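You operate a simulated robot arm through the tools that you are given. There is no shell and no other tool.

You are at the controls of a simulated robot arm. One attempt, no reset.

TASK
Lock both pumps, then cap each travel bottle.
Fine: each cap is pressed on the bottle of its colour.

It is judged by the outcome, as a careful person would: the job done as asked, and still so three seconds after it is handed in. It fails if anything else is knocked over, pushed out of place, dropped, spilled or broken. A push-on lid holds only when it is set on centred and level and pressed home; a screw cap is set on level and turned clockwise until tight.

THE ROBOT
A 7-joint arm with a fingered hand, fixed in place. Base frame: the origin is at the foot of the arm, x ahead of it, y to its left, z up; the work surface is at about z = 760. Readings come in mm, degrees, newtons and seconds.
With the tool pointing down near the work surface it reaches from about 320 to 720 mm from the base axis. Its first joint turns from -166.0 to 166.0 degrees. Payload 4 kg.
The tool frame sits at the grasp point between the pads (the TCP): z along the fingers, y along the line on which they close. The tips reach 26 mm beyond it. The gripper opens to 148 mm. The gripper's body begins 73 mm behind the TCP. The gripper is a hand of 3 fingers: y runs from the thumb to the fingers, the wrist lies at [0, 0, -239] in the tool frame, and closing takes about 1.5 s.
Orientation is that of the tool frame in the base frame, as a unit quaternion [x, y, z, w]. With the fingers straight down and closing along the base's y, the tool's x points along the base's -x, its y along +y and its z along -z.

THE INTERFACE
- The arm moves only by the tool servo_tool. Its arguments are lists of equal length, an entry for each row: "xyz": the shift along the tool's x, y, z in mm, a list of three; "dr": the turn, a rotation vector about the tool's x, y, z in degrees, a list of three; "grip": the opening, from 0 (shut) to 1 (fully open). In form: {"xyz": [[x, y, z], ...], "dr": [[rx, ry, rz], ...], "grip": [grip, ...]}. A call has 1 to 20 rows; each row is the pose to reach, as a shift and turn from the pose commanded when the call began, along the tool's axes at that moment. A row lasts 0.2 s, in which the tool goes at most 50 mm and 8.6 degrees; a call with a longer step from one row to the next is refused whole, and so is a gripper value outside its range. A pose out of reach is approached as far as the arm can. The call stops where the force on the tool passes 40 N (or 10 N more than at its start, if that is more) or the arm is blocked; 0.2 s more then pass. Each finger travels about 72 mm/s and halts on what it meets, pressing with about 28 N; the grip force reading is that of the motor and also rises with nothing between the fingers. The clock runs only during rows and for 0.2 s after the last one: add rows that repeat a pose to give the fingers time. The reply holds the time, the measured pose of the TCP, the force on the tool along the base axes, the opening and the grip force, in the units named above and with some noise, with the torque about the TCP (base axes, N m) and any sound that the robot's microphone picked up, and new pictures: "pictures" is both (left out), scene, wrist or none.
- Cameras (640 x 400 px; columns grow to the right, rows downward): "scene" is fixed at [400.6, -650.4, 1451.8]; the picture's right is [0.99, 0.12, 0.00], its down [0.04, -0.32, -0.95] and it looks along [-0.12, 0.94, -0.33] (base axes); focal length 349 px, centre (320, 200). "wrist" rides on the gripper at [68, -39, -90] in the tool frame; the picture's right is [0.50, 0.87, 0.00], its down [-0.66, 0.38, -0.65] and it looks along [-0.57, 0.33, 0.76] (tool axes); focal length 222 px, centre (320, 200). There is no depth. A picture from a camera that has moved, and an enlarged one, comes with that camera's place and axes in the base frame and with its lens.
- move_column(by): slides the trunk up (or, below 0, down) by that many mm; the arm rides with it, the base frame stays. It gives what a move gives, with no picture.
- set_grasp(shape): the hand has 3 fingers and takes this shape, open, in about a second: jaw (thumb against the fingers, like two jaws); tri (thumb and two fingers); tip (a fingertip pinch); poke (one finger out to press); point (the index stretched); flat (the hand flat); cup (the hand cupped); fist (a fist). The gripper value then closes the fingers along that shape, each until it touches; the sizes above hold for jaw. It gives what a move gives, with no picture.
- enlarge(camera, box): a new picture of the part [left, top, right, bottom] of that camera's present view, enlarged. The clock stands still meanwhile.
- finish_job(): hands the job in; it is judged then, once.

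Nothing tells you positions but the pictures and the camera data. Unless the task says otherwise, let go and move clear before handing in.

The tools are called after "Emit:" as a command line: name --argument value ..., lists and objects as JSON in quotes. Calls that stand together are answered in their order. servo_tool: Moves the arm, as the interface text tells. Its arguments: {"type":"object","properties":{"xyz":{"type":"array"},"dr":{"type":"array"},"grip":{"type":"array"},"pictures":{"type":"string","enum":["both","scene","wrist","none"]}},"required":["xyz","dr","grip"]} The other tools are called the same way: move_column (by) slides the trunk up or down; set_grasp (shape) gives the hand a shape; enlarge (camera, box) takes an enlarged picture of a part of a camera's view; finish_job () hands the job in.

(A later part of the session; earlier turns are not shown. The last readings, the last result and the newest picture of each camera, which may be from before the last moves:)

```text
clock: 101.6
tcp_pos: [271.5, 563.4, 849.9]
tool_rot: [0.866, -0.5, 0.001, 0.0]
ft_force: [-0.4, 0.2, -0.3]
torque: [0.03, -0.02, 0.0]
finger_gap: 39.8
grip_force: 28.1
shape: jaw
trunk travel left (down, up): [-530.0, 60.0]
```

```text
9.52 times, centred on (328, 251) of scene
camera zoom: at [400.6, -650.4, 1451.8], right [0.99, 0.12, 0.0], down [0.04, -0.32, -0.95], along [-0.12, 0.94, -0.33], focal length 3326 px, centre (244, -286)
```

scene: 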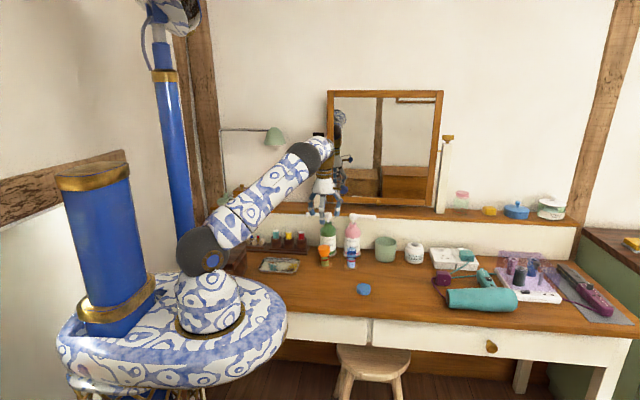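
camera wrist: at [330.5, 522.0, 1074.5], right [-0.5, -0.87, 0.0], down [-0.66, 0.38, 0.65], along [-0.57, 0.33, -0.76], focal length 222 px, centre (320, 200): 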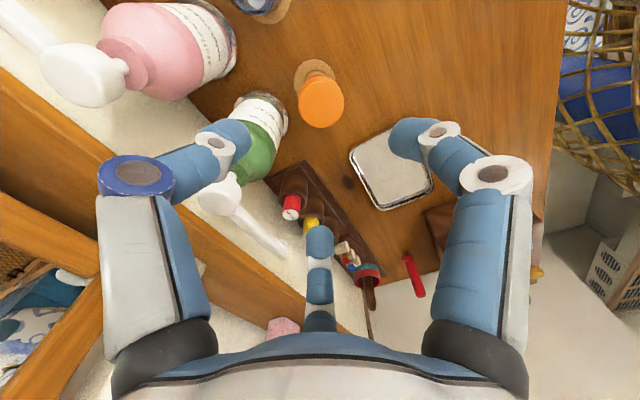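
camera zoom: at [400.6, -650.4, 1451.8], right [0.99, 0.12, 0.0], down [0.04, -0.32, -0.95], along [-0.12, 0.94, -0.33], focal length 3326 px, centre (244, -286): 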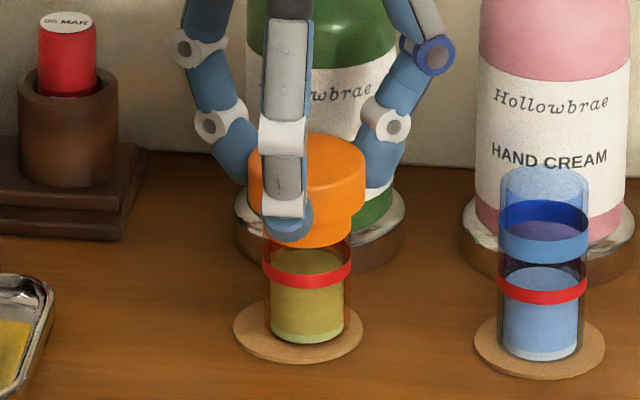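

Emit:
enlarge --camera "wrist" --box '[295, 92, 345, 132]'

Emit:
enlarge --camera "scene" --box '[314, 247, 340, 270]'

```text
10.00 times, centred on (320, 112) of wrist
camera zoom: at [338.5, 524.1, 939.1], right [-0.5, -0.87, 0.0], down [-0.66, 0.38, 0.65], along [-0.57, 0.33, -0.76], focal length 2221 px, centre (320, 1080)
```

zoom: 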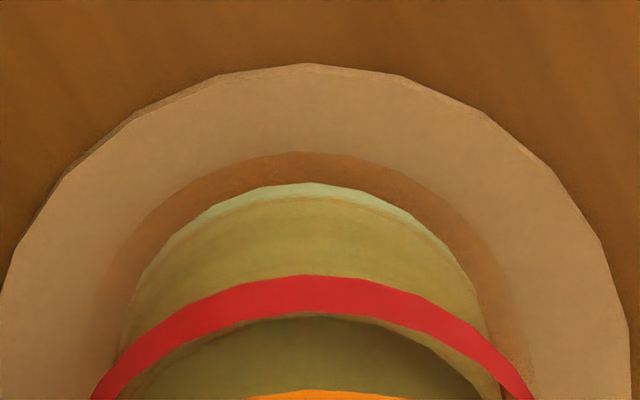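

```text
16.00 times, centred on (327, 258) of scene
camera zoom: at [400.6, -650.4, 1451.8], right [0.99, 0.12, 0.0], down [0.04, -0.32, -0.95], along [-0.12, 0.94, -0.33], focal length 5587 px, centre (208, -736)
```

zoom: 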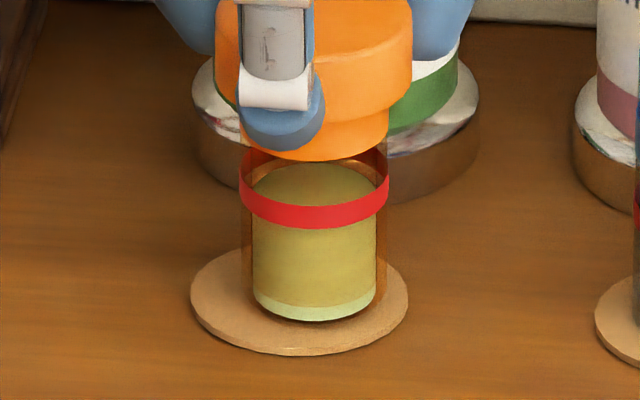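

The capped bottle lifts as one piece and hangs upright over the coaster centre. Lowering it gently until it touches.

Emit:
servo_tool --xyz '[[0, 0, 1], [0, 0, 2], [0, 0, 2.7], [0, 0, 2.7]]' --dr '[[0, 0, 0], [0, 0, 0], [0, 0, 0], [0, 0, 0]]' --grip '[0.25, 0.25, 0.25, 0.25]' --pictures "none"

Emit:
servo_tool --xyz '[[0, 0, 0.5], [0, 0, 1], [0, 0, 1]]' --dr '[[0, 0, 0], [0, 0, 0], [0, 0, 0]]' --grip '[0.25, 0.25, 0.25]' --pictures "none"

Emit:
servo_tool --xyz '[[0, 0, 0.5], [0, 0, 1], [0, 0, 1]]' --dr '[[0, 0, 0], [0, 0, 0], [0, 0, 0]]' --grip '[0.25, 0.25, 0.25]' --pictures "none"

```text
clock: 102.6
tcp_pos: [271.5, 563.2, 846.5]
tool_rot: [0.866, -0.5, 0.001, -0.001]
ft_force: [0.7, -0.3, -0.2]
torque: [-0.01, -0.01, -0.01]
finger_gap: 39.5
grip_force: 28.3
shape: jaw
trunk travel left (down, up): [-530.0, 60.0]
```

```text
clock: 103.4
tcp_pos: [271.5, 564.9, 846.3]
tool_rot: [0.866, -0.5, 0.0, -0.002]
ft_force: [0.1, -0.1, 6.5]
torque: [-0.04, -0.02, 0.03]
finger_gap: 39.6
grip_force: 28.3
shape: jaw
trunk travel left (down, up): [-530.0, 60.0]
```

```text
clock: 104.2
tcp_pos: [271.1, 562.6, 846.1]
tool_rot: [0.866, -0.5, -0.001, -0.001]
ft_force: [1.0, -1.3, 13.9]
torque: [0.0, -0.05, 0.01]
finger_gap: 40.0
grip_force: 27.9
shape: jaw
trunk travel left (down, up): [-530.0, 60.0]
```

Emit:
servo_tool --xyz '[[0, 0, -0.6], [0, 0, -1.2], [0, 0, -1.2]]' --dr '[[0, 0, 0], [0, 0, 0], [0, 0, 0]]' --grip '[0.25, 0.25, 0.25]' --pictures "none"

Emit:
enlarge --camera "scene" --box '[314, 240, 340, 270]'

Emit:
enlarge --camera "wrist" --box '[270, 80, 370, 220]'

```text
clock: 105.0
tcp_pos: [271.5, 563.8, 845.7]
tool_rot: [0.866, -0.5, 0.001, -0.001]
ft_force: [1.6, 0.0, 8.9]
torque: [0.02, -0.05, 0.0]
finger_gap: 40.0
grip_force: 28.2
shape: jaw
trunk travel left (down, up): [-530.0, 60.0]
```

```text
13.33 times, centred on (327, 255) of scene
camera zoom: at [400.6, -650.4, 1451.8], right [0.99, 0.12, 0.0], down [0.04, -0.32, -0.95], along [-0.12, 0.94, -0.33], focal length 4656 px, centre (227, -533)
```

zoom: 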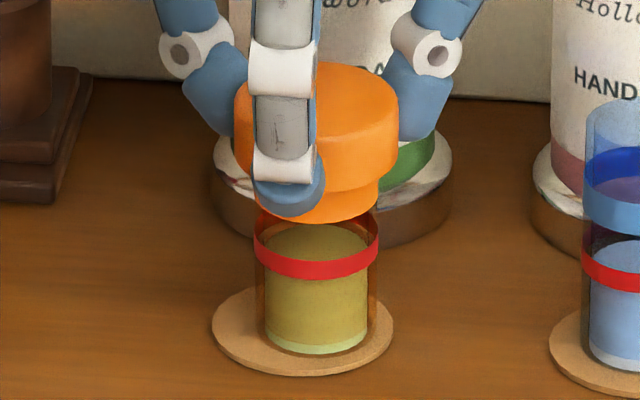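

```text
2.86 times, centred on (320, 150) of wrist
camera zoom: at [338.9, 523.7, 935.7], right [-0.5, -0.87, 0.0], down [-0.66, 0.38, 0.65], along [-0.57, 0.33, -0.76], focal length 635 px, centre (320, 343)
```

zoom: 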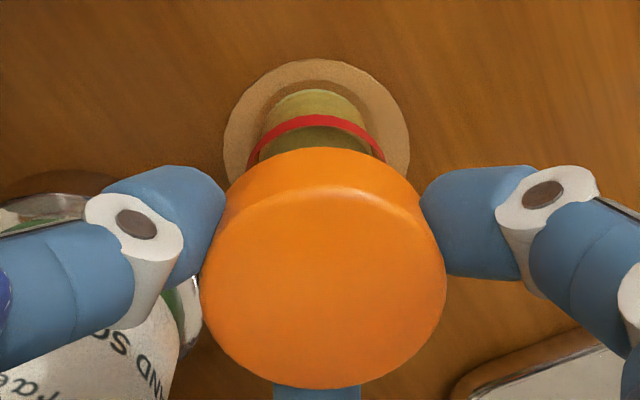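

Emit:
servo_tool --xyz '[[0, 0, 0], [0, 0, -0.2], [0, 0, -0.4], [0, 0, -0.6], [0, 0, -0.8], [0, 0, -0.8], [0, 0, -0.8], [0, 0, -0.8], [0, 0, -0.8], [0, 0, -0.8], [0, 0, -0.8], [0, 0, -0.8], [0, 0, -0.8], [0, 0, -0.8], [0, 0, -0.8], [0, 0, -0.8]]' --dr '[[0, 0, 0], [0, 0, 0], [0, 0, 0], [0, 0, 0], [0, 0, 0], [0, 0, 0], [0, 0, 0], [0, 0, 0], [0, 0, 0], [0, 0, 0], [0, 0, 0], [0, 0, 0], [0, 0, 0], [0, 0, 0], [0, 0, 0], [0, 0, 0]]' --grip '[0.255, 0.259, 0.262, 0.265, 0.268, 0.27, 0.272, 0.274, 0.276, 0.278, 0.28, 0.282, 0.284, 0.287, 0.29, 0.294]' --pictures "none"

Emit:
enlarge --camera "scene" --box '[314, 240, 340, 270]'

Emit:
enlarge --camera "wrist" --box '[270, 80, 370, 220]'

```text
clock: 108.4
tcp_pos: [271.4, 564.4, 846.4]
tool_rot: [0.866, -0.5, 0.0, 0.0]
ft_force: [-0.9, -0.4, 1.3]
torque: [0.01, -0.02, -0.01]
finger_gap: 44.5
grip_force: 0.1
shape: jaw
trunk travel left (down, up): [-530.0, 60.0]
```

```text
13.33 times, centred on (327, 255) of scene
camera zoom: at [400.6, -650.4, 1451.8], right [0.99, 0.12, 0.0], down [0.04, -0.32, -0.95], along [-0.12, 0.94, -0.33], focal length 4656 px, centre (227, -533)
```

zoom: 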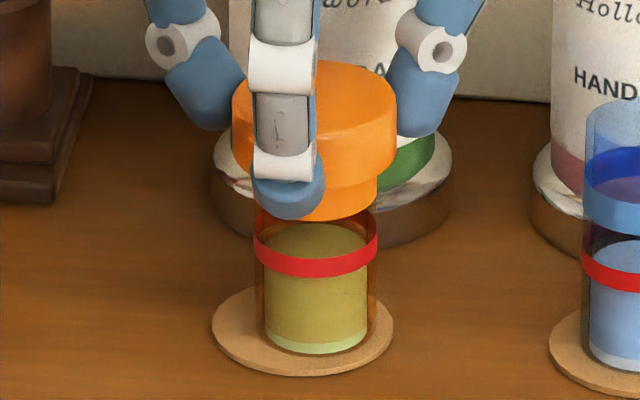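

```text
2.86 times, centred on (320, 150) of wrist
camera zoom: at [338.7, 524.5, 936.3], right [-0.5, -0.87, 0.0], down [-0.66, 0.38, 0.65], along [-0.57, 0.33, -0.76], focal length 635 px, centre (320, 343)
```

zoom: 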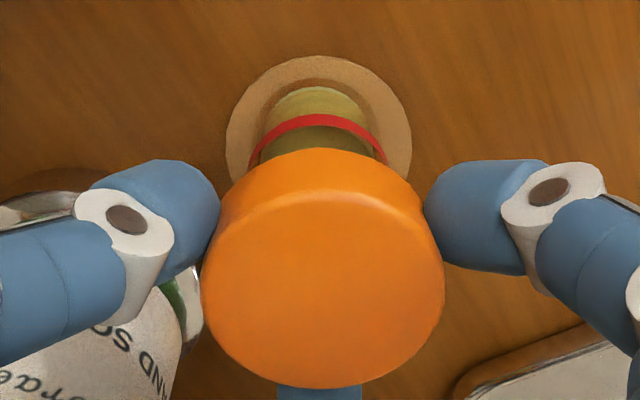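

Emit:
servo_tool --xyz '[[0, 0, 0], [0, 0, 0], [0, 0, 0], [0, 0, 0], [0, 0, 0], [0, 0, 0], [0, 0, 0], [0, 0, 0], [0, 0, 0], [0, 0, 0]]' --dr '[[0, 0, 0], [0, 0, 0], [0, 0, 0], [0, 0, 0], [0, 0, 0], [0, 0, 0], [0, 0, 0], [0, 0, 0], [0, 0, 0], [0, 0, 0]]' --grip '[0.298, 0.302, 0.307, 0.312, 0.318, 0.324, 0.33, 0.337, 0.344, 0.352]' --pictures "none"

Emit:
enlarge --camera "scene" --box '[314, 240, 340, 270]'

Emit:
enlarge --camera "wrist" --box '[270, 80, 370, 220]'

```text
clock: 110.6
tcp_pos: [271.5, 563.6, 845.8]
tool_rot: [0.866, -0.499, 0.001, 0.001]
ft_force: [-0.3, -0.7, -0.1]
torque: [0.0, 0.01, -0.02]
finger_gap: 51.7
grip_force: 0.0
shape: jaw
trunk travel left (down, up): [-530.0, 60.0]
```

```text
13.33 times, centred on (327, 255) of scene
camera zoom: at [400.6, -650.4, 1451.8], right [0.99, 0.12, 0.0], down [0.04, -0.32, -0.95], along [-0.12, 0.94, -0.33], focal length 4656 px, centre (227, -533)
```

zoom: 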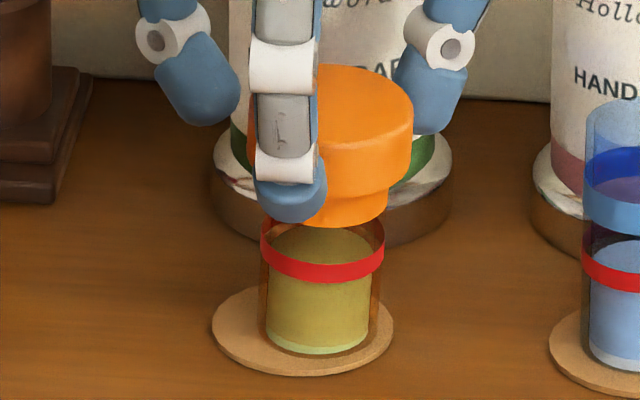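

```text
2.86 times, centred on (320, 150) of wrist
camera zoom: at [338.7, 524.7, 936.2], right [-0.5, -0.87, 0.0], down [-0.66, 0.38, 0.65], along [-0.57, 0.33, -0.76], focal length 635 px, centre (320, 343)
```

zoom: 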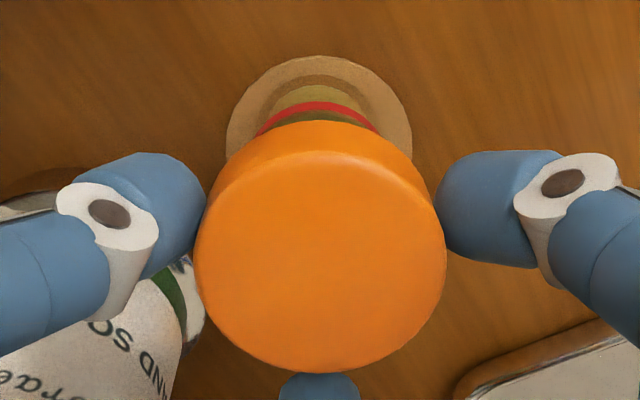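

Emit:
servo_tool --xyz '[[0, 0, 0], [0, 0, 0], [0, 0, 0], [0, 0, 0], [0, 0, 0], [0, 0, 0], [0, 0, 0], [0, 0, 0]]' --dr '[[0, 0, 0], [0, 0, 0], [0, 0, 0], [0, 0, 0], [0, 0, 0], [0, 0, 0], [0, 0, 0], [0, 0, 0]]' --grip '[0.365, 0.38, 0.4, 0.42, 0.44, 0.47, 0.5, 0.53]' --pictures "none"

Emit:
enlarge --camera "scene" --box '[314, 240, 340, 270]'

Emit:
enlarge --camera "wrist" --box '[270, 80, 370, 220]'

```text
clock: 112.4
tcp_pos: [271.2, 563.9, 847.5]
tool_rot: [0.866, -0.5, 0.0, 0.001]
ft_force: [0.6, -0.8, -0.3]
torque: [-0.01, -0.02, -0.03]
finger_gap: 77.8
grip_force: 0.1
shape: jaw
trunk travel left (down, up): [-530.0, 60.0]
```

```text
13.33 times, centred on (327, 255) of scene
camera zoom: at [400.6, -650.4, 1451.8], right [0.99, 0.12, 0.0], down [0.04, -0.32, -0.95], along [-0.12, 0.94, -0.33], focal length 4656 px, centre (227, -533)
```

zoom: 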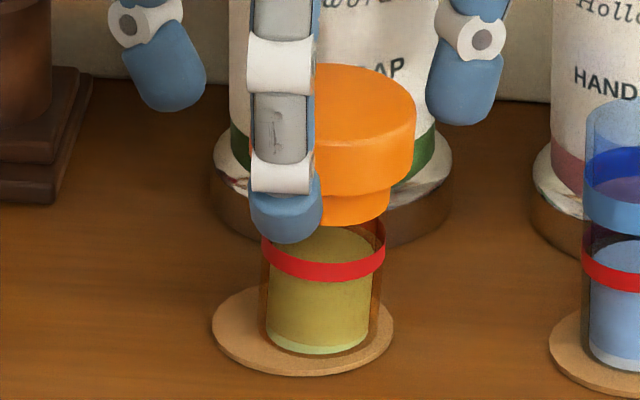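

```text
2.86 times, centred on (320, 150) of wrist
camera zoom: at [338.8, 524.6, 936.2], right [-0.5, -0.87, 0.0], down [-0.66, 0.38, 0.65], along [-0.57, 0.33, -0.76], focal length 635 px, centre (320, 343)
```

zoom: 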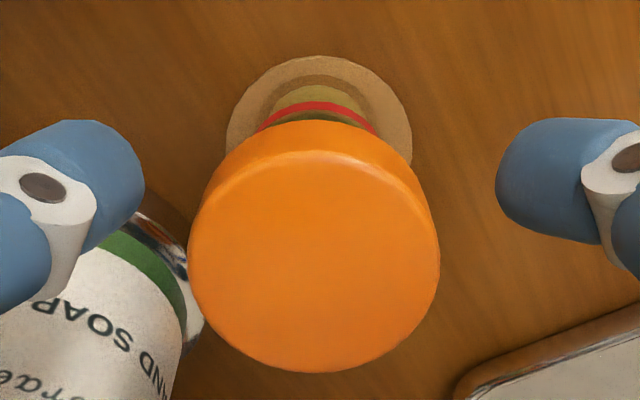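

The bottle settles with a slight lean on its small base whichever way it is let go, so that is simply how it stands once capped; it is stable and centred on its coaster. I'll rise clear and check it again.

Emit:
servo_tool --xyz '[[0, 0, -8], [0, 0, -20], [0, 0, -40], [0, 0, -70], [0, 0, -105], [0, 0, -140], [0, 0, -140]]' --dr '[[0, 0, 0], [0, 0, 0], [0, 0, 0], [0, 0, 0], [0, 0, 0], [0, 0, 0], [0, 0, 0]]' --grip '[0.56, 0.58, 0.58, 0.58, 0.58, 0.58, 0.58]' --pictures "wrist"

Emit:
enlarge --camera "scene" --box '[312, 238, 364, 272]'

Emit:
enlarge --camera "wrist" --box '[270, 60, 370, 180]'

```text
clock: 114.0
tcp_pos: [271.4, 563.6, 988.1]
tool_rot: [0.866, -0.5, 0.0, 0.0]
ft_force: [-0.1, -0.4, -0.1]
torque: [0.01, -0.04, 0.02]
finger_gap: 85.2
grip_force: 0.1
shape: jaw
trunk travel left (down, up): [-530.0, 60.0]
camera wrist: at [338.9, 524.0, 1078.5], right [-0.5, -0.87, 0.0], down [-0.66, 0.38, 0.65], along [-0.57, 0.33, -0.76], focal length 222 px, centre (320, 200)
```

wrist: 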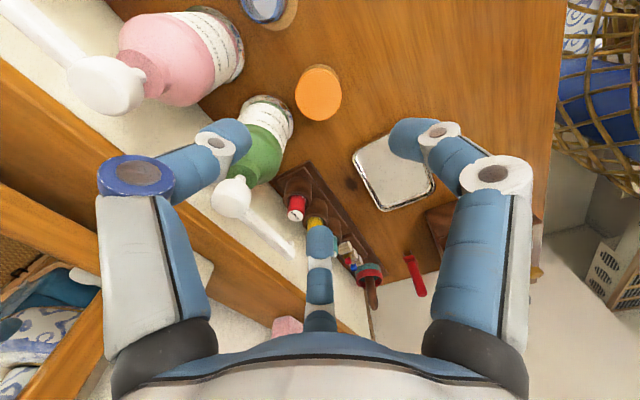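

```text
11.76 times, centred on (338, 255) of scene
camera zoom: at [400.6, -650.4, 1451.8], right [0.99, 0.12, 0.0], down [0.04, -0.32, -0.95], along [-0.12, 0.94, -0.33], focal length 4108 px, centre (108, -447)
```

zoom: 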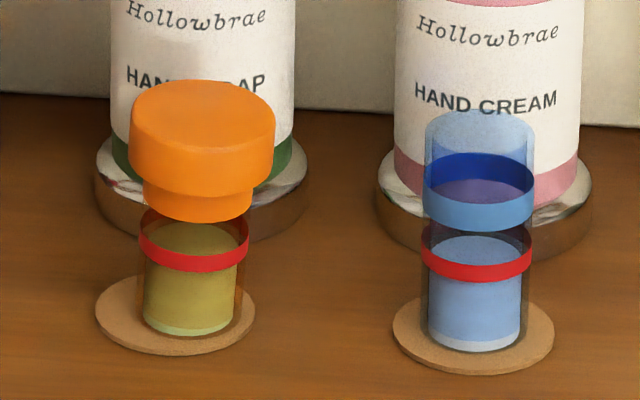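

```text
3.33 times, centred on (320, 120) of wrist
camera zoom: at [338.9, 524.0, 1078.5], right [-0.5, -0.87, 0.0], down [-0.66, 0.38, 0.65], along [-0.57, 0.33, -0.76], focal length 740 px, centre (320, 467)
```

zoom: 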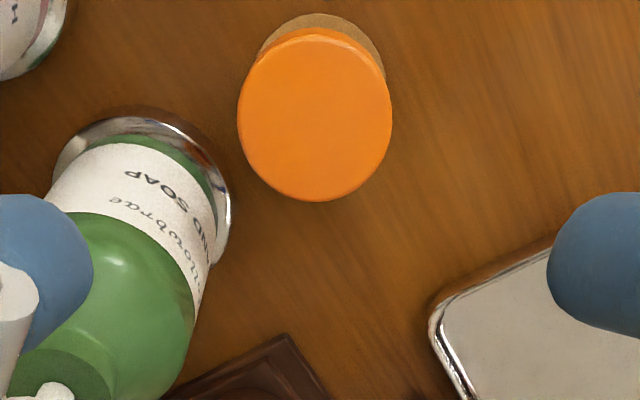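

Now for the blue cap: moving over it at a safe height to measure its position.

Emit:
servo_tool --xyz '[[24, -4.6, 0], [48, -9.2, 0], [72, -13.9, 5], [97, -18.5, 15], [121, -23.1, 28], [145, -27.7, 42], [170, -32.4, 56], [194, -37, 68], [218, -41.6, 78], [218, -41.6, 78]]' --dr '[[0, 0, 0], [0, 0, 0], [0, 0, 0], [0, 0, 0], [0, 0, 0], [0, 0, 0], [0, 0, 0], [0, 0, 0], [0, 0, 0], [0, 0, 0]]' --grip '[0.58, 0.58, 0.58, 0.58, 0.58, 0.58, 0.58, 0.58, 0.58, 0.58]' --pictures "wrist"

Emit:
enlarge --camera "wrist" --box '[240, 40, 420, 200]'

```text
clock: 116.2
tcp_pos: [414.7, 395.3, 906.5]
tool_rot: [0.866, -0.5, 0.0, 0.0]
ft_force: [-0.7, -0.9, -1.2]
torque: [0.03, -0.02, -0.02]
finger_gap: 85.2
grip_force: 0.1
shape: jaw
trunk travel left (down, up): [-530.0, 60.0]
camera wrist: at [482.9, 356.2, 997.3], right [-0.5, -0.87, 0.0], down [-0.66, 0.38, 0.65], along [-0.57, 0.33, -0.76], focal length 222 px, centre (320, 200)
```

wrist: 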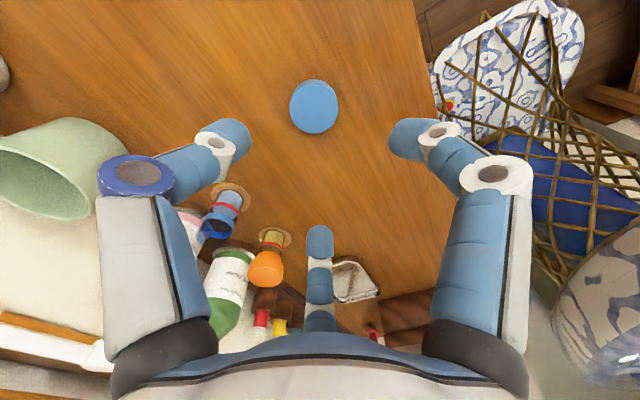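

```text
2.50 times, centred on (330, 120) of wrist
camera zoom: at [482.9, 356.2, 997.3], right [-0.5, -0.87, 0.0], down [-0.66, 0.38, 0.65], along [-0.57, 0.33, -0.76], focal length 555 px, centre (295, 400)
```

zoom: 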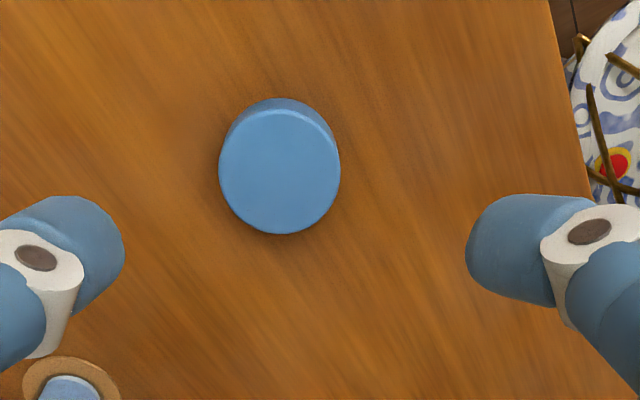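

Emit:
servo_tool --xyz '[[-0.4, -2.1, 20], [-0.8, -4.2, 40], [-1.1, -6.3, 66], [-1.1, -6.3, 66]]' --dr '[[0, 0, 0], [0, 0, 0], [0, 0, 0], [0, 0, 0]]' --grip '[0.56, 0.55, 0.55, 0.55]' --pictures "none"

Emit:
enlarge --camera "wrist" --box '[230, 80, 410, 240]'

```text
clock: 117.2
tcp_pos: [420.3, 401.8, 843.0]
tool_rot: [0.866, -0.5, 0.0, -0.001]
ft_force: [-0.9, 0.1, 0.7]
torque: [-0.02, -0.02, 0.05]
finger_gap: 82.0
grip_force: 0.0
shape: jaw
trunk travel left (down, up): [-530.0, 60.0]
```

```text
2.50 times, centred on (320, 160) of wrist
camera zoom: at [487.9, 361.6, 932.5], right [-0.5, -0.87, 0.0], down [-0.66, 0.38, 0.65], along [-0.57, 0.33, -0.76], focal length 555 px, centre (320, 300)
```

zoom: 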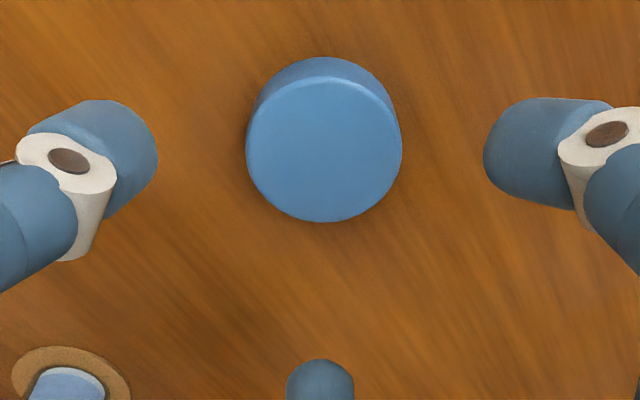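

Emit:
servo_tool --xyz '[[1.4, 0.6, 16], [1.4, 0.6, 32], [1.4, 0.6, 45], [1.4, 0.6, 52.5], [1.4, 0.6, 52.5]]' --dr '[[0, 0, 0], [0, 0, 0], [0, 0, 0], [0, 0, 0], [0, 0, 0]]' --grip '[0.55, 0.55, 0.5, 0.45, 0.4]' --pictures "none"

Emit:
enlarge --camera "wrist" --box '[230, 100, 410, 260]'

```text
clock: 118.4
tcp_pos: [421.1, 398.6, 790.0]
tool_rot: [0.866, -0.5, 0.0, -0.001]
ft_force: [0.3, -0.1, -0.4]
torque: [-0.01, 0.02, 0.0]
finger_gap: 59.7
grip_force: 0.0
shape: jaw
trunk travel left (down, up): [-530.0, 60.0]
```

```text
2.50 times, centred on (320, 180) of wrist
camera zoom: at [488.9, 359.5, 879.5], right [-0.5, -0.87, 0.0], down [-0.66, 0.38, 0.65], along [-0.57, 0.33, -0.76], focal length 555 px, centre (320, 250)
```

zoom: 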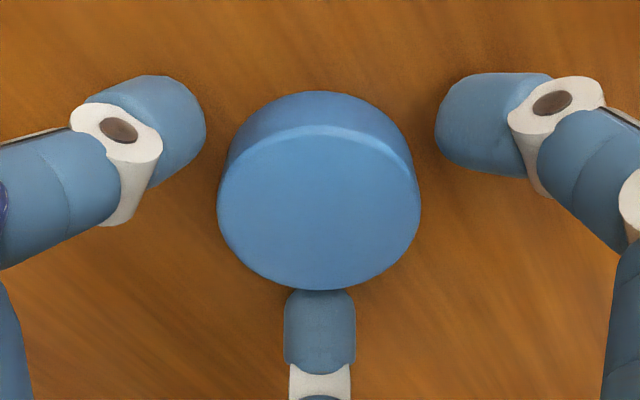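

Emit:
servo_tool --xyz '[[0, 0, 0], [0, 0, 0], [0, 0, 0], [0, 0, 0], [0, 0, 0], [0, 0, 0], [0, 0, 0], [0, 0, 0]]' --dr '[[0, 0, 0], [0, 0, 0], [0, 0, 0], [0, 0, 0], [0, 0, 0], [0, 0, 0], [0, 0, 0], [0, 0, 0]]' --grip '[0.35, 0.32, 0.3, 0.29, 0.28, 0.27, 0.26, 0.24]' --pictures "none"

Emit:
servo_tool --xyz '[[0, 0, -8], [0, 0, -20], [0, 0, -50], [0, 0, -90], [0, 0, -130], [0, 0, -130]]' --dr '[[0, 0, 0], [0, 0, 0], [0, 0, 0], [0, 0, 0], [0, 0, 0], [0, 0, 0]]' --grip '[0.24, 0.24, 0.24, 0.24, 0.24, 0.24]' --pictures "none"

Emit:
enlarge --camera "wrist" --box '[230, 100, 410, 260]'

Emit:
enlarge --camera "scene" --box '[320, 200, 420, 300]'

```text
clock: 120.2
tcp_pos: [421.7, 398.4, 789.9]
tool_rot: [0.867, -0.499, 0.0, -0.001]
ft_force: [-0.1, 0.1, -0.8]
torque: [0.04, 0.01, -0.04]
finger_gap: 40.2
grip_force: 28.1
shape: jaw
trunk travel left (down, up): [-530.0, 60.0]
```

```text
clock: 121.6
tcp_pos: [421.2, 400.8, 919.8]
tool_rot: [0.866, -0.499, 0.0, 0.0]
ft_force: [-0.2, 0.3, 0.3]
torque: [0.02, 0.0, -0.01]
finger_gap: 40.0
grip_force: 27.8
shape: jaw
trunk travel left (down, up): [-530.0, 60.0]
```

```text
2.50 times, centred on (320, 180) of wrist
camera zoom: at [489.3, 362.0, 1009.0], right [-0.5, -0.87, 0.0], down [-0.66, 0.38, 0.65], along [-0.57, 0.33, -0.76], focal length 555 px, centre (320, 250)
```

zoom: 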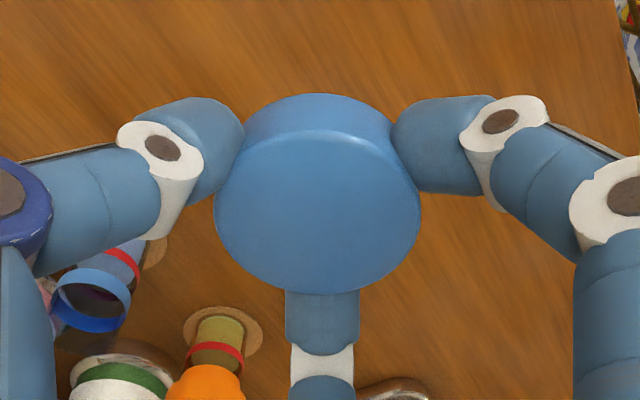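

```text
4.00 times, centred on (370, 250) of scene
camera zoom: at [400.6, -650.4, 1451.8], right [0.99, 0.12, 0.0], down [0.04, -0.32, -0.95], along [-0.12, 0.94, -0.33], focal length 1397 px, centre (120, 0)
```

zoom: 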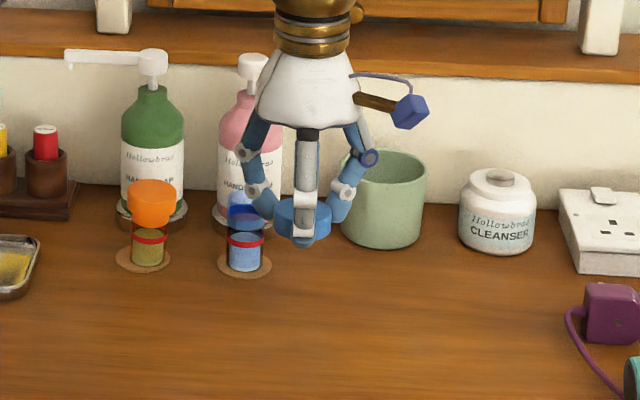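

The blue cap is held level. I'll raise the trunk again for reach and carry the cap above the blue bottle (expected at about 369.6, 564).

Emit:
move_column --by 60

Emit:
servo_tool --xyz '[[-20, -4.4, 2], [-44, -9.6, 4], [-69, -15, 6], [-94, -20.5, 8], [-119, -26, 10], [-143, -31.2, 12], [-160, -35, 14], [-166.8, -36.4, 14], [-166.8, -36.4, 14]]' --dr '[[0, 0, 0], [0, 0, 0], [0, 0, 0], [0, 0, 0], [0, 0, 0], [0, 0, 0], [0, 0, 0], [0, 0, 0], [0, 0, 0]]' --grip '[0.24, 0.24, 0.24, 0.24, 0.24, 0.24, 0.24, 0.24, 0.24]'

Emit:
enlarge --camera "wrist" --box '[280, 70, 360, 140]'

```text
clock: 122.6
tcp_pos: [422.2, 400.5, 977.5]
tool_rot: [0.866, -0.499, 0.0, 0.0]
ft_force: [0.1, -0.1, 0.3]
torque: [0.01, -0.02, -0.03]
finger_gap: 40.3
grip_force: 27.7
shape: jaw
trunk travel left (down, up): [-590.0, 0.0]
```

```text
clock: 124.6
tcp_pos: [370.2, 564.1, 965.6]
tool_rot: [0.866, -0.5, 0.001, 0.0]
ft_force: [-0.2, 0.0, -0.4]
torque: [0.0, -0.06, 0.0]
finger_gap: 40.1
grip_force: 28.2
shape: jaw
trunk travel left (down, up): [-590.0, 0.0]
camera wrist: at [437.8, 524.1, 1055.1], right [-0.5, -0.87, 0.0], down [-0.66, 0.38, 0.65], along [-0.57, 0.33, -0.76], focal length 222 px, centre (320, 200)
```

scene: 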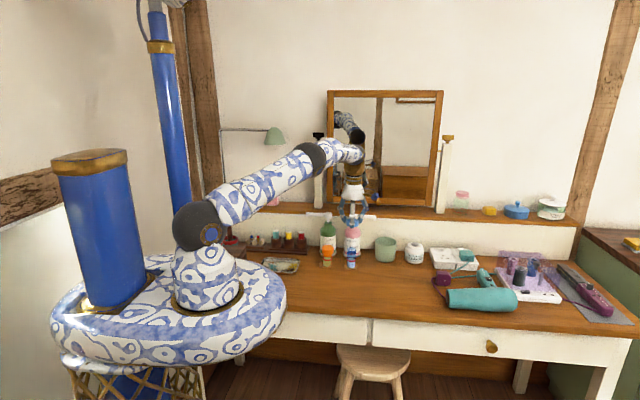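
wrist: 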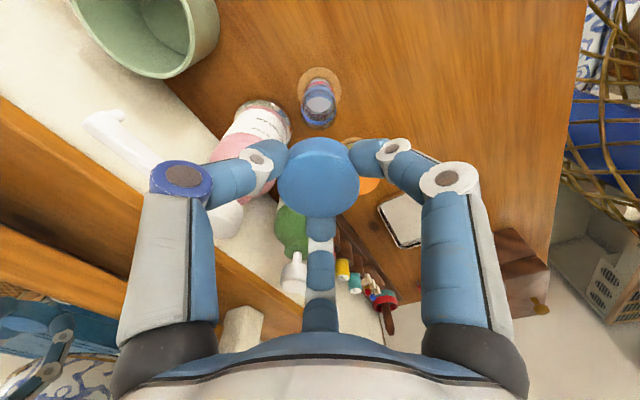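

```text
5.71 times, centred on (320, 105) of wrist
camera zoom: at [437.8, 524.1, 1055.1], right [-0.5, -0.87, 0.0], down [-0.66, 0.38, 0.65], along [-0.57, 0.33, -0.76], focal length 1269 px, centre (320, 743)
```

zoom: 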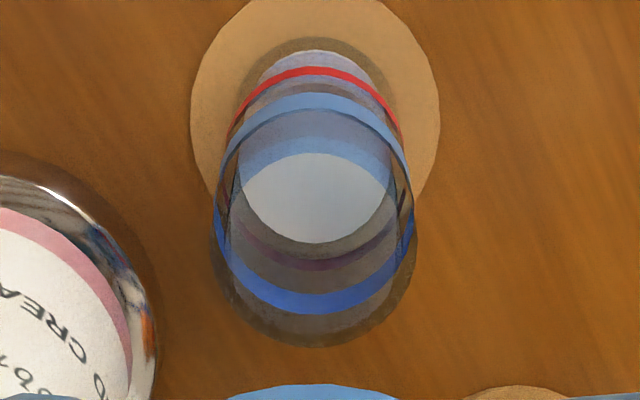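

The blue bottle is right below, with only sub-millimetre correction needed. Descending to just above the rim.

Emit:
servo_tool --xyz '[[-0.5, 0, 22], [-0.5, 0, 46], [-0.5, 0, 70], [-0.5, 0, 88], [-0.5, 0, 96], [-0.5, 0, 96]]' --dr '[[0, 0, 0], [0, 0, 0], [0, 0, 0], [0, 0, 0], [0, 0, 0], [0, 0, 0]]' --grip '[0.24, 0.24, 0.24, 0.24, 0.24, 0.24]' --pictures "none"

Emit:
enlarge --camera "wrist" --box '[270, 80, 370, 220]'

Emit:
enlarge --camera "scene" --box '[318, 235, 370, 272]'

```text
clock: 126.0
tcp_pos: [369.1, 565.6, 869.0]
tool_rot: [0.866, -0.5, 0.0, -0.001]
ft_force: [-0.4, 1.1, 0.1]
torque: [0.0, 0.01, 0.02]
finger_gap: 40.3
grip_force: 28.3
shape: jaw
trunk travel left (down, up): [-590.0, 0.0]
```

```text
2.86 times, centred on (320, 150) of wrist
camera zoom: at [437.6, 524.9, 958.7], right [-0.5, -0.87, 0.0], down [-0.66, 0.38, 0.65], along [-0.57, 0.33, -0.76], focal length 635 px, centre (320, 343)
```

zoom: 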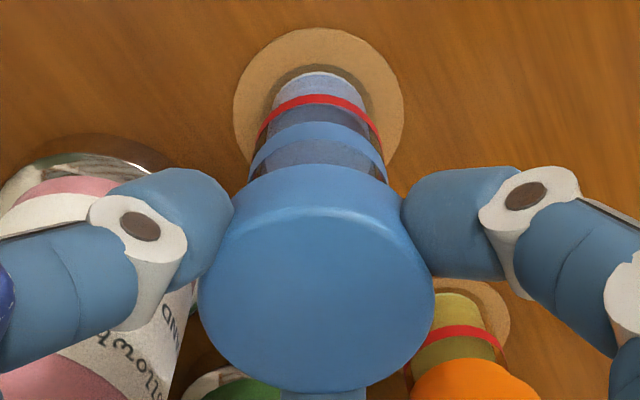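

```text
10.81 times, centred on (344, 254) of scene
camera zoom: at [400.6, -650.4, 1451.8], right [0.99, 0.12, 0.0], down [0.04, -0.32, -0.95], along [-0.12, 0.94, -0.33], focal length 3775 px, centre (60, -378)
```

zoom: 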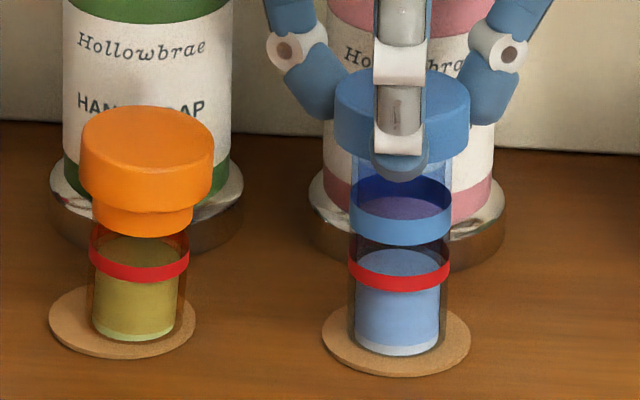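

Emit:
servo_tool --xyz '[[0, 0, 2.5], [0, 0, 5], [0, 0, 7.5], [0, 0, 10], [0, 0, 10]]' --dr '[[0, 0, 0], [0, 0, 0], [0, 0, 0], [0, 0, 0], [0, 0, 0]]' --grip '[0.24, 0.24, 0.24, 0.24, 0.24]' --pictures "none"

Emit:
servo_tool --xyz '[[0, 0, 1.5], [0, 0, 3], [0, 0, 4.5], [0, 0, 6], [0, 0, 6]]' --dr '[[0, 0, 0], [0, 0, 0], [0, 0, 0], [0, 0, 0], [0, 0, 0]]' --grip '[0.24, 0.24, 0.24, 0.24, 0.24]' --pictures "none"

Emit:
enlarge --camera "scene" --box '[318, 235, 370, 272]'

```text
clock: 127.2
tcp_pos: [370.1, 565.6, 857.7]
tool_rot: [0.866, -0.5, 0.0, 0.0]
ft_force: [-0.2, 0.4, -0.5]
torque: [0.0, 0.01, 0.0]
finger_gap: 39.8
grip_force: 27.8
shape: jaw
trunk travel left (down, up): [-590.0, 0.0]
```

```text
clock: 128.4
tcp_pos: [368.9, 565.3, 852.8]
tool_rot: [0.867, -0.499, 0.0, 0.001]
ft_force: [0.6, 0.0, -0.2]
torque: [-0.02, 0.0, 0.01]
finger_gap: 40.0
grip_force: 28.1
shape: jaw
trunk travel left (down, up): [-590.0, 0.0]
```

```text
10.81 times, centred on (344, 254) of scene
camera zoom: at [400.6, -650.4, 1451.8], right [0.99, 0.12, 0.0], down [0.04, -0.32, -0.95], along [-0.12, 0.94, -0.33], focal length 3775 px, centre (60, -378)
```

zoom: 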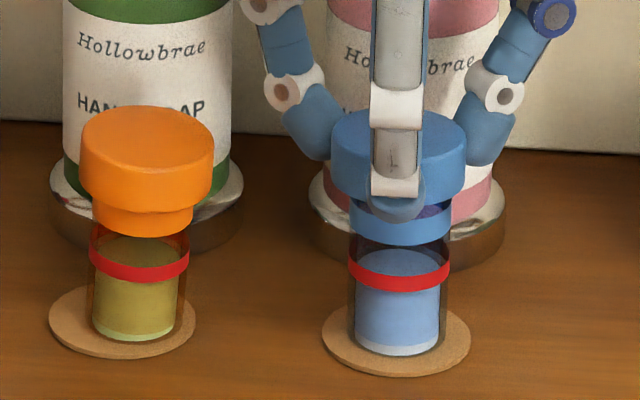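

Emit:
servo_tool --xyz '[[0.35, -0.6, 0.5], [0.35, -0.6, 1.3], [0.35, -0.6, 2.1], [0.35, -0.6, 2.9], [0.35, -0.6, 3.7], [0.35, -0.6, 4.5], [0.35, -0.6, 4.5]]' --dr '[[0, 0, 0], [0, 0, 0], [0, 0, 0], [0, 0, 0], [0, 0, 0], [0, 0, 0], [0, 0, 0]]' --grip '[0.24, 0.24, 0.24, 0.24, 0.24, 0.24, 0.24]' --pictures "none"

Emit:
enlarge --camera "scene" --box '[318, 235, 370, 272]'

```text
clock: 130.0
tcp_pos: [369.5, 565.9, 848.4]
tool_rot: [0.866, -0.5, 0.001, 0.0]
ft_force: [0.0, 0.7, 2.7]
torque: [0.01, -0.02, -0.03]
finger_gap: 40.2
grip_force: 28.0
shape: jaw
trunk travel left (down, up): [-590.0, 0.0]
heard: snap
```

```text
10.81 times, centred on (344, 254) of scene
camera zoom: at [400.6, -650.4, 1451.8], right [0.99, 0.12, 0.0], down [0.04, -0.32, -0.95], along [-0.12, 0.94, -0.33], focal length 3775 px, centre (60, -378)
```

zoom: 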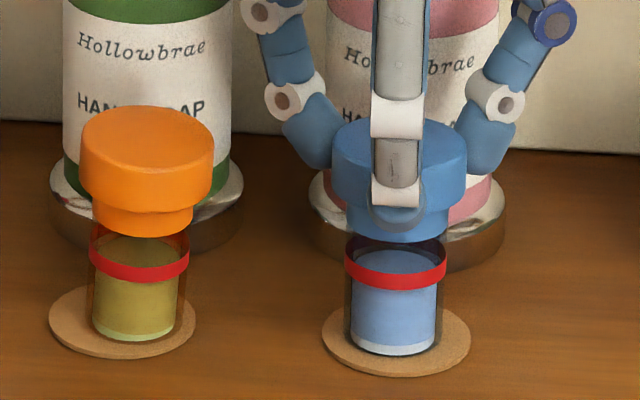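

Snap heard. I'll press a little further to be sure that it is fully home.

Emit:
servo_tool --xyz '[[0, 0, 0.7], [0, 0, 1.4], [0, 0, 2], [0, 0, 2]]' --dr '[[0, 0, 0], [0, 0, 0], [0, 0, 0], [0, 0, 0]]' --grip '[0.24, 0.24, 0.24, 0.24]' --pictures "none"

Emit:
enlarge --camera "scene" --box '[318, 235, 370, 272]'

Emit:
enlarge --camera "wrist" --box '[270, 80, 370, 220]'

```text
clock: 131.0
tcp_pos: [369.9, 565.0, 847.7]
tool_rot: [0.866, -0.5, 0.0, -0.002]
ft_force: [-0.7, 1.0, 13.6]
torque: [0.09, 0.01, 0.02]
finger_gap: 40.8
grip_force: 28.3
shape: jaw
trunk travel left (down, up): [-590.0, 0.0]
```

```text
10.81 times, centred on (344, 254) of scene
camera zoom: at [400.6, -650.4, 1451.8], right [0.99, 0.12, 0.0], down [0.04, -0.32, -0.95], along [-0.12, 0.94, -0.33], focal length 3775 px, centre (60, -378)
```

zoom: 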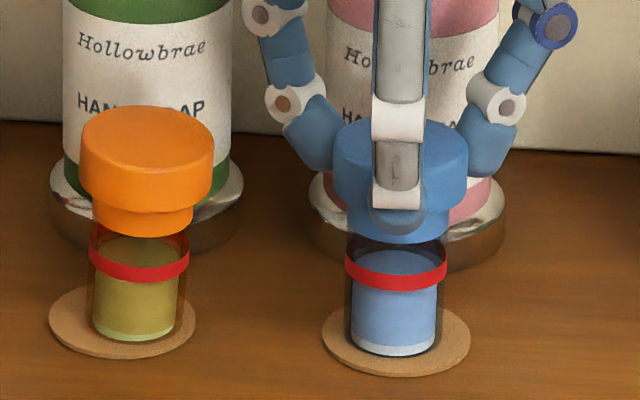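

```text
2.86 times, centred on (320, 150) of wrist
camera zoom: at [437.5, 525.0, 937.7], right [-0.5, -0.87, 0.0], down [-0.66, 0.38, 0.65], along [-0.56, 0.33, -0.76], focal length 635 px, centre (320, 343)
```

zoom: 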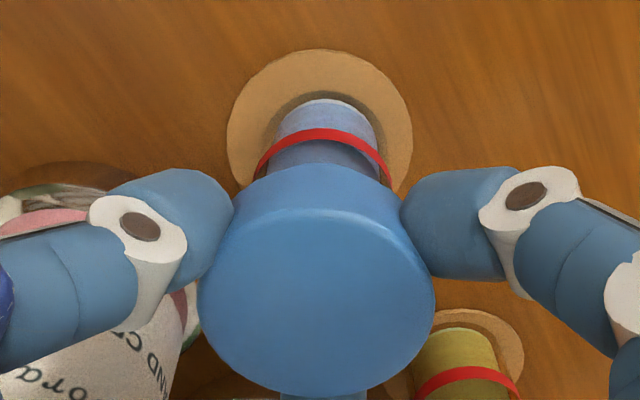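

Emit:
servo_tool --xyz '[[0, 0, -0.8], [0, 0, -1.5], [0, 0, -1.5], [0, 0, -1.5], [0, 0, -1.5], [0, 0, -1.5], [0, 0, -1.5], [0, 0, -1.5], [0, 0, -1.5], [0, 0, -1.5], [0, 0, -1.5], [0, 0, -1.5], [0, 0, -1.5], [0, 0, -1.5], [0, 0, -1.5], [0, 0, -1.5], [0, 0, -1.5], [0, 0, -1.5]]' --dr '[[0, 0, 0], [0, 0, 0], [0, 0, 0], [0, 0, 0], [0, 0, 0], [0, 0, 0], [0, 0, 0], [0, 0, 0], [0, 0, 0], [0, 0, 0], [0, 0, 0], [0, 0, 0], [0, 0, 0], [0, 0, 0], [0, 0, 0], [0, 0, 0], [0, 0, 0], [0, 0, 0]]' --grip '[0.24, 0.245, 0.25, 0.255, 0.259, 0.262, 0.265, 0.268, 0.27, 0.272, 0.274, 0.276, 0.278, 0.28, 0.282, 0.285, 0.288, 0.292]' --pictures "none"

Emit:
enlarge --camera "scene" --box '[318, 235, 370, 272]'

Emit:
enlarge --camera "wrist" --box '[270, 80, 370, 220]'

```text
clock: 134.8
tcp_pos: [370.1, 564.1, 848.9]
tool_rot: [0.866, -0.5, 0.001, 0.0]
ft_force: [0.5, 1.0, 1.2]
torque: [0.0, 0.03, 0.02]
finger_gap: 43.3
grip_force: 0.1
shape: jaw
trunk travel left (down, up): [-590.0, 0.0]
```

```text
10.81 times, centred on (344, 254) of scene
camera zoom: at [400.6, -650.4, 1451.8], right [0.99, 0.12, 0.0], down [0.04, -0.32, -0.95], along [-0.12, 0.94, -0.33], focal length 3775 px, centre (60, -378)
```

zoom: 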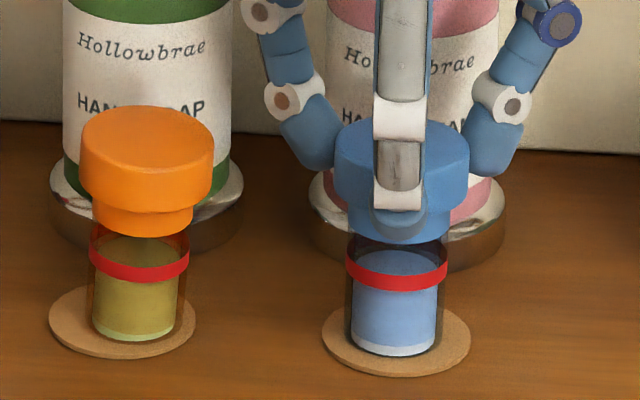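

```text
2.86 times, centred on (320, 150) of wrist
camera zoom: at [438.2, 525.0, 938.1], right [-0.5, -0.87, 0.0], down [-0.66, 0.38, 0.65], along [-0.57, 0.33, -0.76], focal length 635 px, centre (320, 343)
```

zoom: 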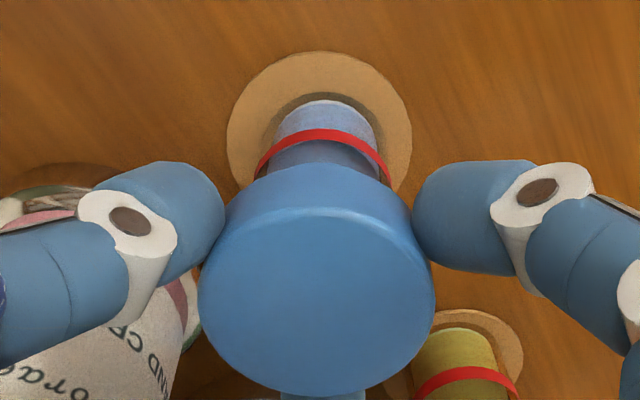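

Emit:
servo_tool --xyz '[[0, 0, 0], [0, 0, 0], [0, 0, 0], [0, 0, 0], [0, 0, 0], [0, 0, 0], [0, 0, 0], [0, 0, 0], [0, 0, 0], [0, 0, 0], [0, 0, 0], [0, 0, 0], [0, 0, 0], [0, 0, 0], [0, 0, 0]]' --dr '[[0, 0, 0], [0, 0, 0], [0, 0, 0], [0, 0, 0], [0, 0, 0], [0, 0, 0], [0, 0, 0], [0, 0, 0], [0, 0, 0], [0, 0, 0], [0, 0, 0], [0, 0, 0], [0, 0, 0], [0, 0, 0], [0, 0, 0]]' --grip '[0.294, 0.296, 0.298, 0.3, 0.303, 0.306, 0.309, 0.312, 0.316, 0.32, 0.325, 0.33, 0.337, 0.345, 0.355]' --pictures "none"

Emit:
enlarge --camera "scene" --box '[318, 235, 370, 272]'

Emit:
enlarge --camera "wrist" --box '[270, 80, 370, 220]'

```text
clock: 138.0
tcp_pos: [370.7, 563.8, 847.9]
tool_rot: [0.866, -0.499, 0.0, 0.0]
ft_force: [0.0, 0.8, 0.2]
torque: [0.0, -0.02, 0.03]
finger_gap: 51.9
grip_force: 0.1
shape: jaw
trunk travel left (down, up): [-590.0, 0.0]
```

```text
10.81 times, centred on (344, 254) of scene
camera zoom: at [400.6, -650.4, 1451.8], right [0.99, 0.12, 0.0], down [0.04, -0.32, -0.95], along [-0.12, 0.94, -0.33], focal length 3775 px, centre (60, -378)
```

zoom: 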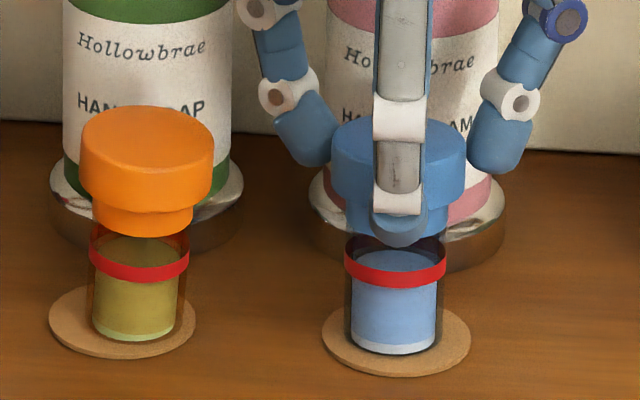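

```text
2.86 times, centred on (320, 150) of wrist
camera zoom: at [438.2, 525.0, 938.1], right [-0.5, -0.87, 0.0], down [-0.66, 0.38, 0.65], along [-0.57, 0.33, -0.76], focal length 635 px, centre (320, 343)
```

zoom: 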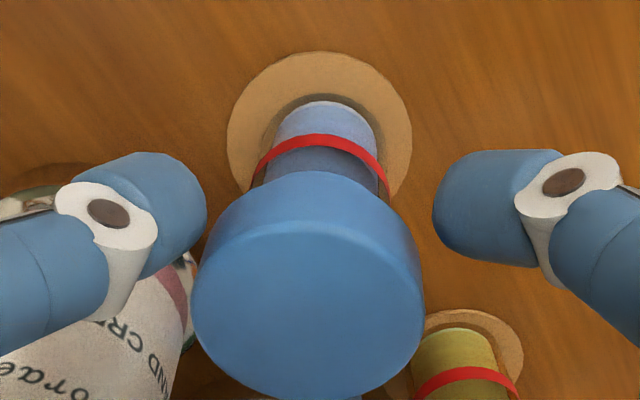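

Emit:
servo_tool --xyz '[[0, 0, 0], [0, 0, 0], [0, 0, 0], [0, 0, 0], [0, 0, 0], [0, 0, 0], [0, 0, 0], [0, 0, -4], [0, 0, -10], [0, 0, -22], [0, 0, -45], [0, 0, -75], [0, 0, -105], [0, 0, -105]]' --dr '[[0, 0, 0], [0, 0, 0], [0, 0, 0], [0, 0, 0], [0, 0, 0], [0, 0, 0], [0, 0, 0], [0, 0, 0], [0, 0, 0], [0, 0, 0], [0, 0, 0], [0, 0, 0], [0, 0, 0], [0, 0, 0]]' --grip '[0.37, 0.39, 0.41, 0.44, 0.47, 0.5, 0.53, 0.54, 0.54, 0.54, 0.54, 0.54, 0.54, 0.54]'

Emit:
enlarge --camera "scene" --box '[312, 238, 364, 272]'

Emit:
enlarge --camera "wrist" --box '[270, 60, 370, 180]'

```text
clock: 141.0
tcp_pos: [369.1, 564.8, 951.9]
tool_rot: [0.867, -0.499, 0.0, 0.0]
ft_force: [0.4, -0.1, -0.2]
torque: [0.04, -0.01, -0.01]
finger_gap: 79.4
grip_force: 0.1
shape: jaw
trunk travel left (down, up): [-590.0, 0.0]
camera wrist: at [437.0, 524.9, 1041.8], right [-0.5, -0.87, 0.0], down [-0.66, 0.38, 0.65], along [-0.57, 0.33, -0.76], focal length 222 px, centre (320, 200)
```

scene: 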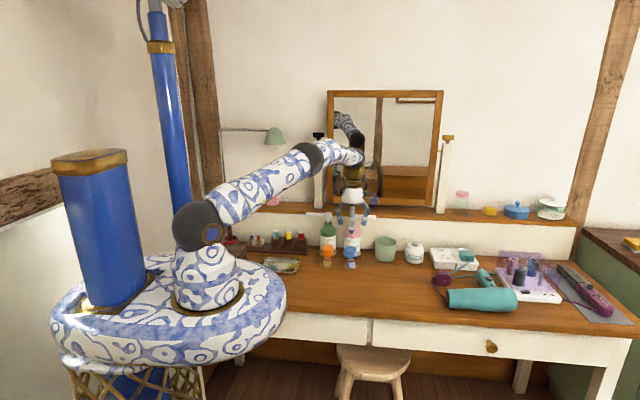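
wrist: 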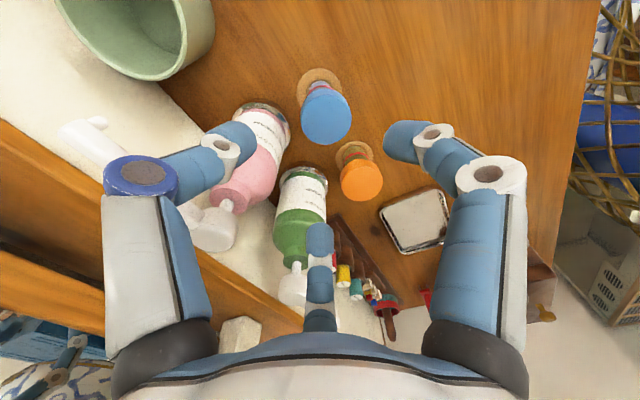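

```text
11.76 times, centred on (338, 255) of scene
camera zoom: at [400.6, -650.4, 1451.8], right [0.99, 0.12, 0.0], down [0.04, -0.32, -0.95], along [-0.12, 0.94, -0.33], focal length 4108 px, centre (108, -447)
```

zoom: 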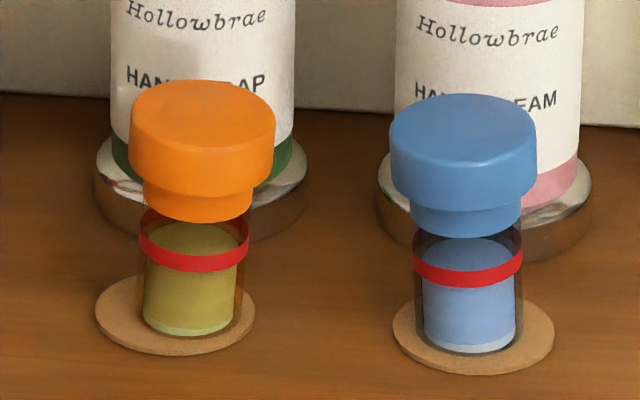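

```text
3.33 times, centred on (320, 120) of wrist
camera zoom: at [437.0, 524.9, 1041.8], right [-0.5, -0.87, 0.0], down [-0.66, 0.38, 0.65], along [-0.57, 0.33, -0.76], focal length 740 px, centre (320, 467)
```

zoom: 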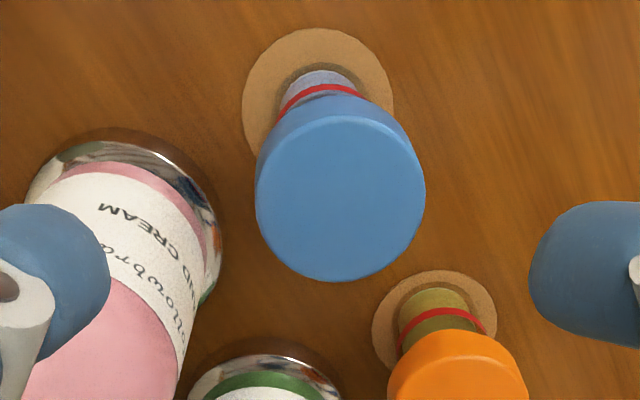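

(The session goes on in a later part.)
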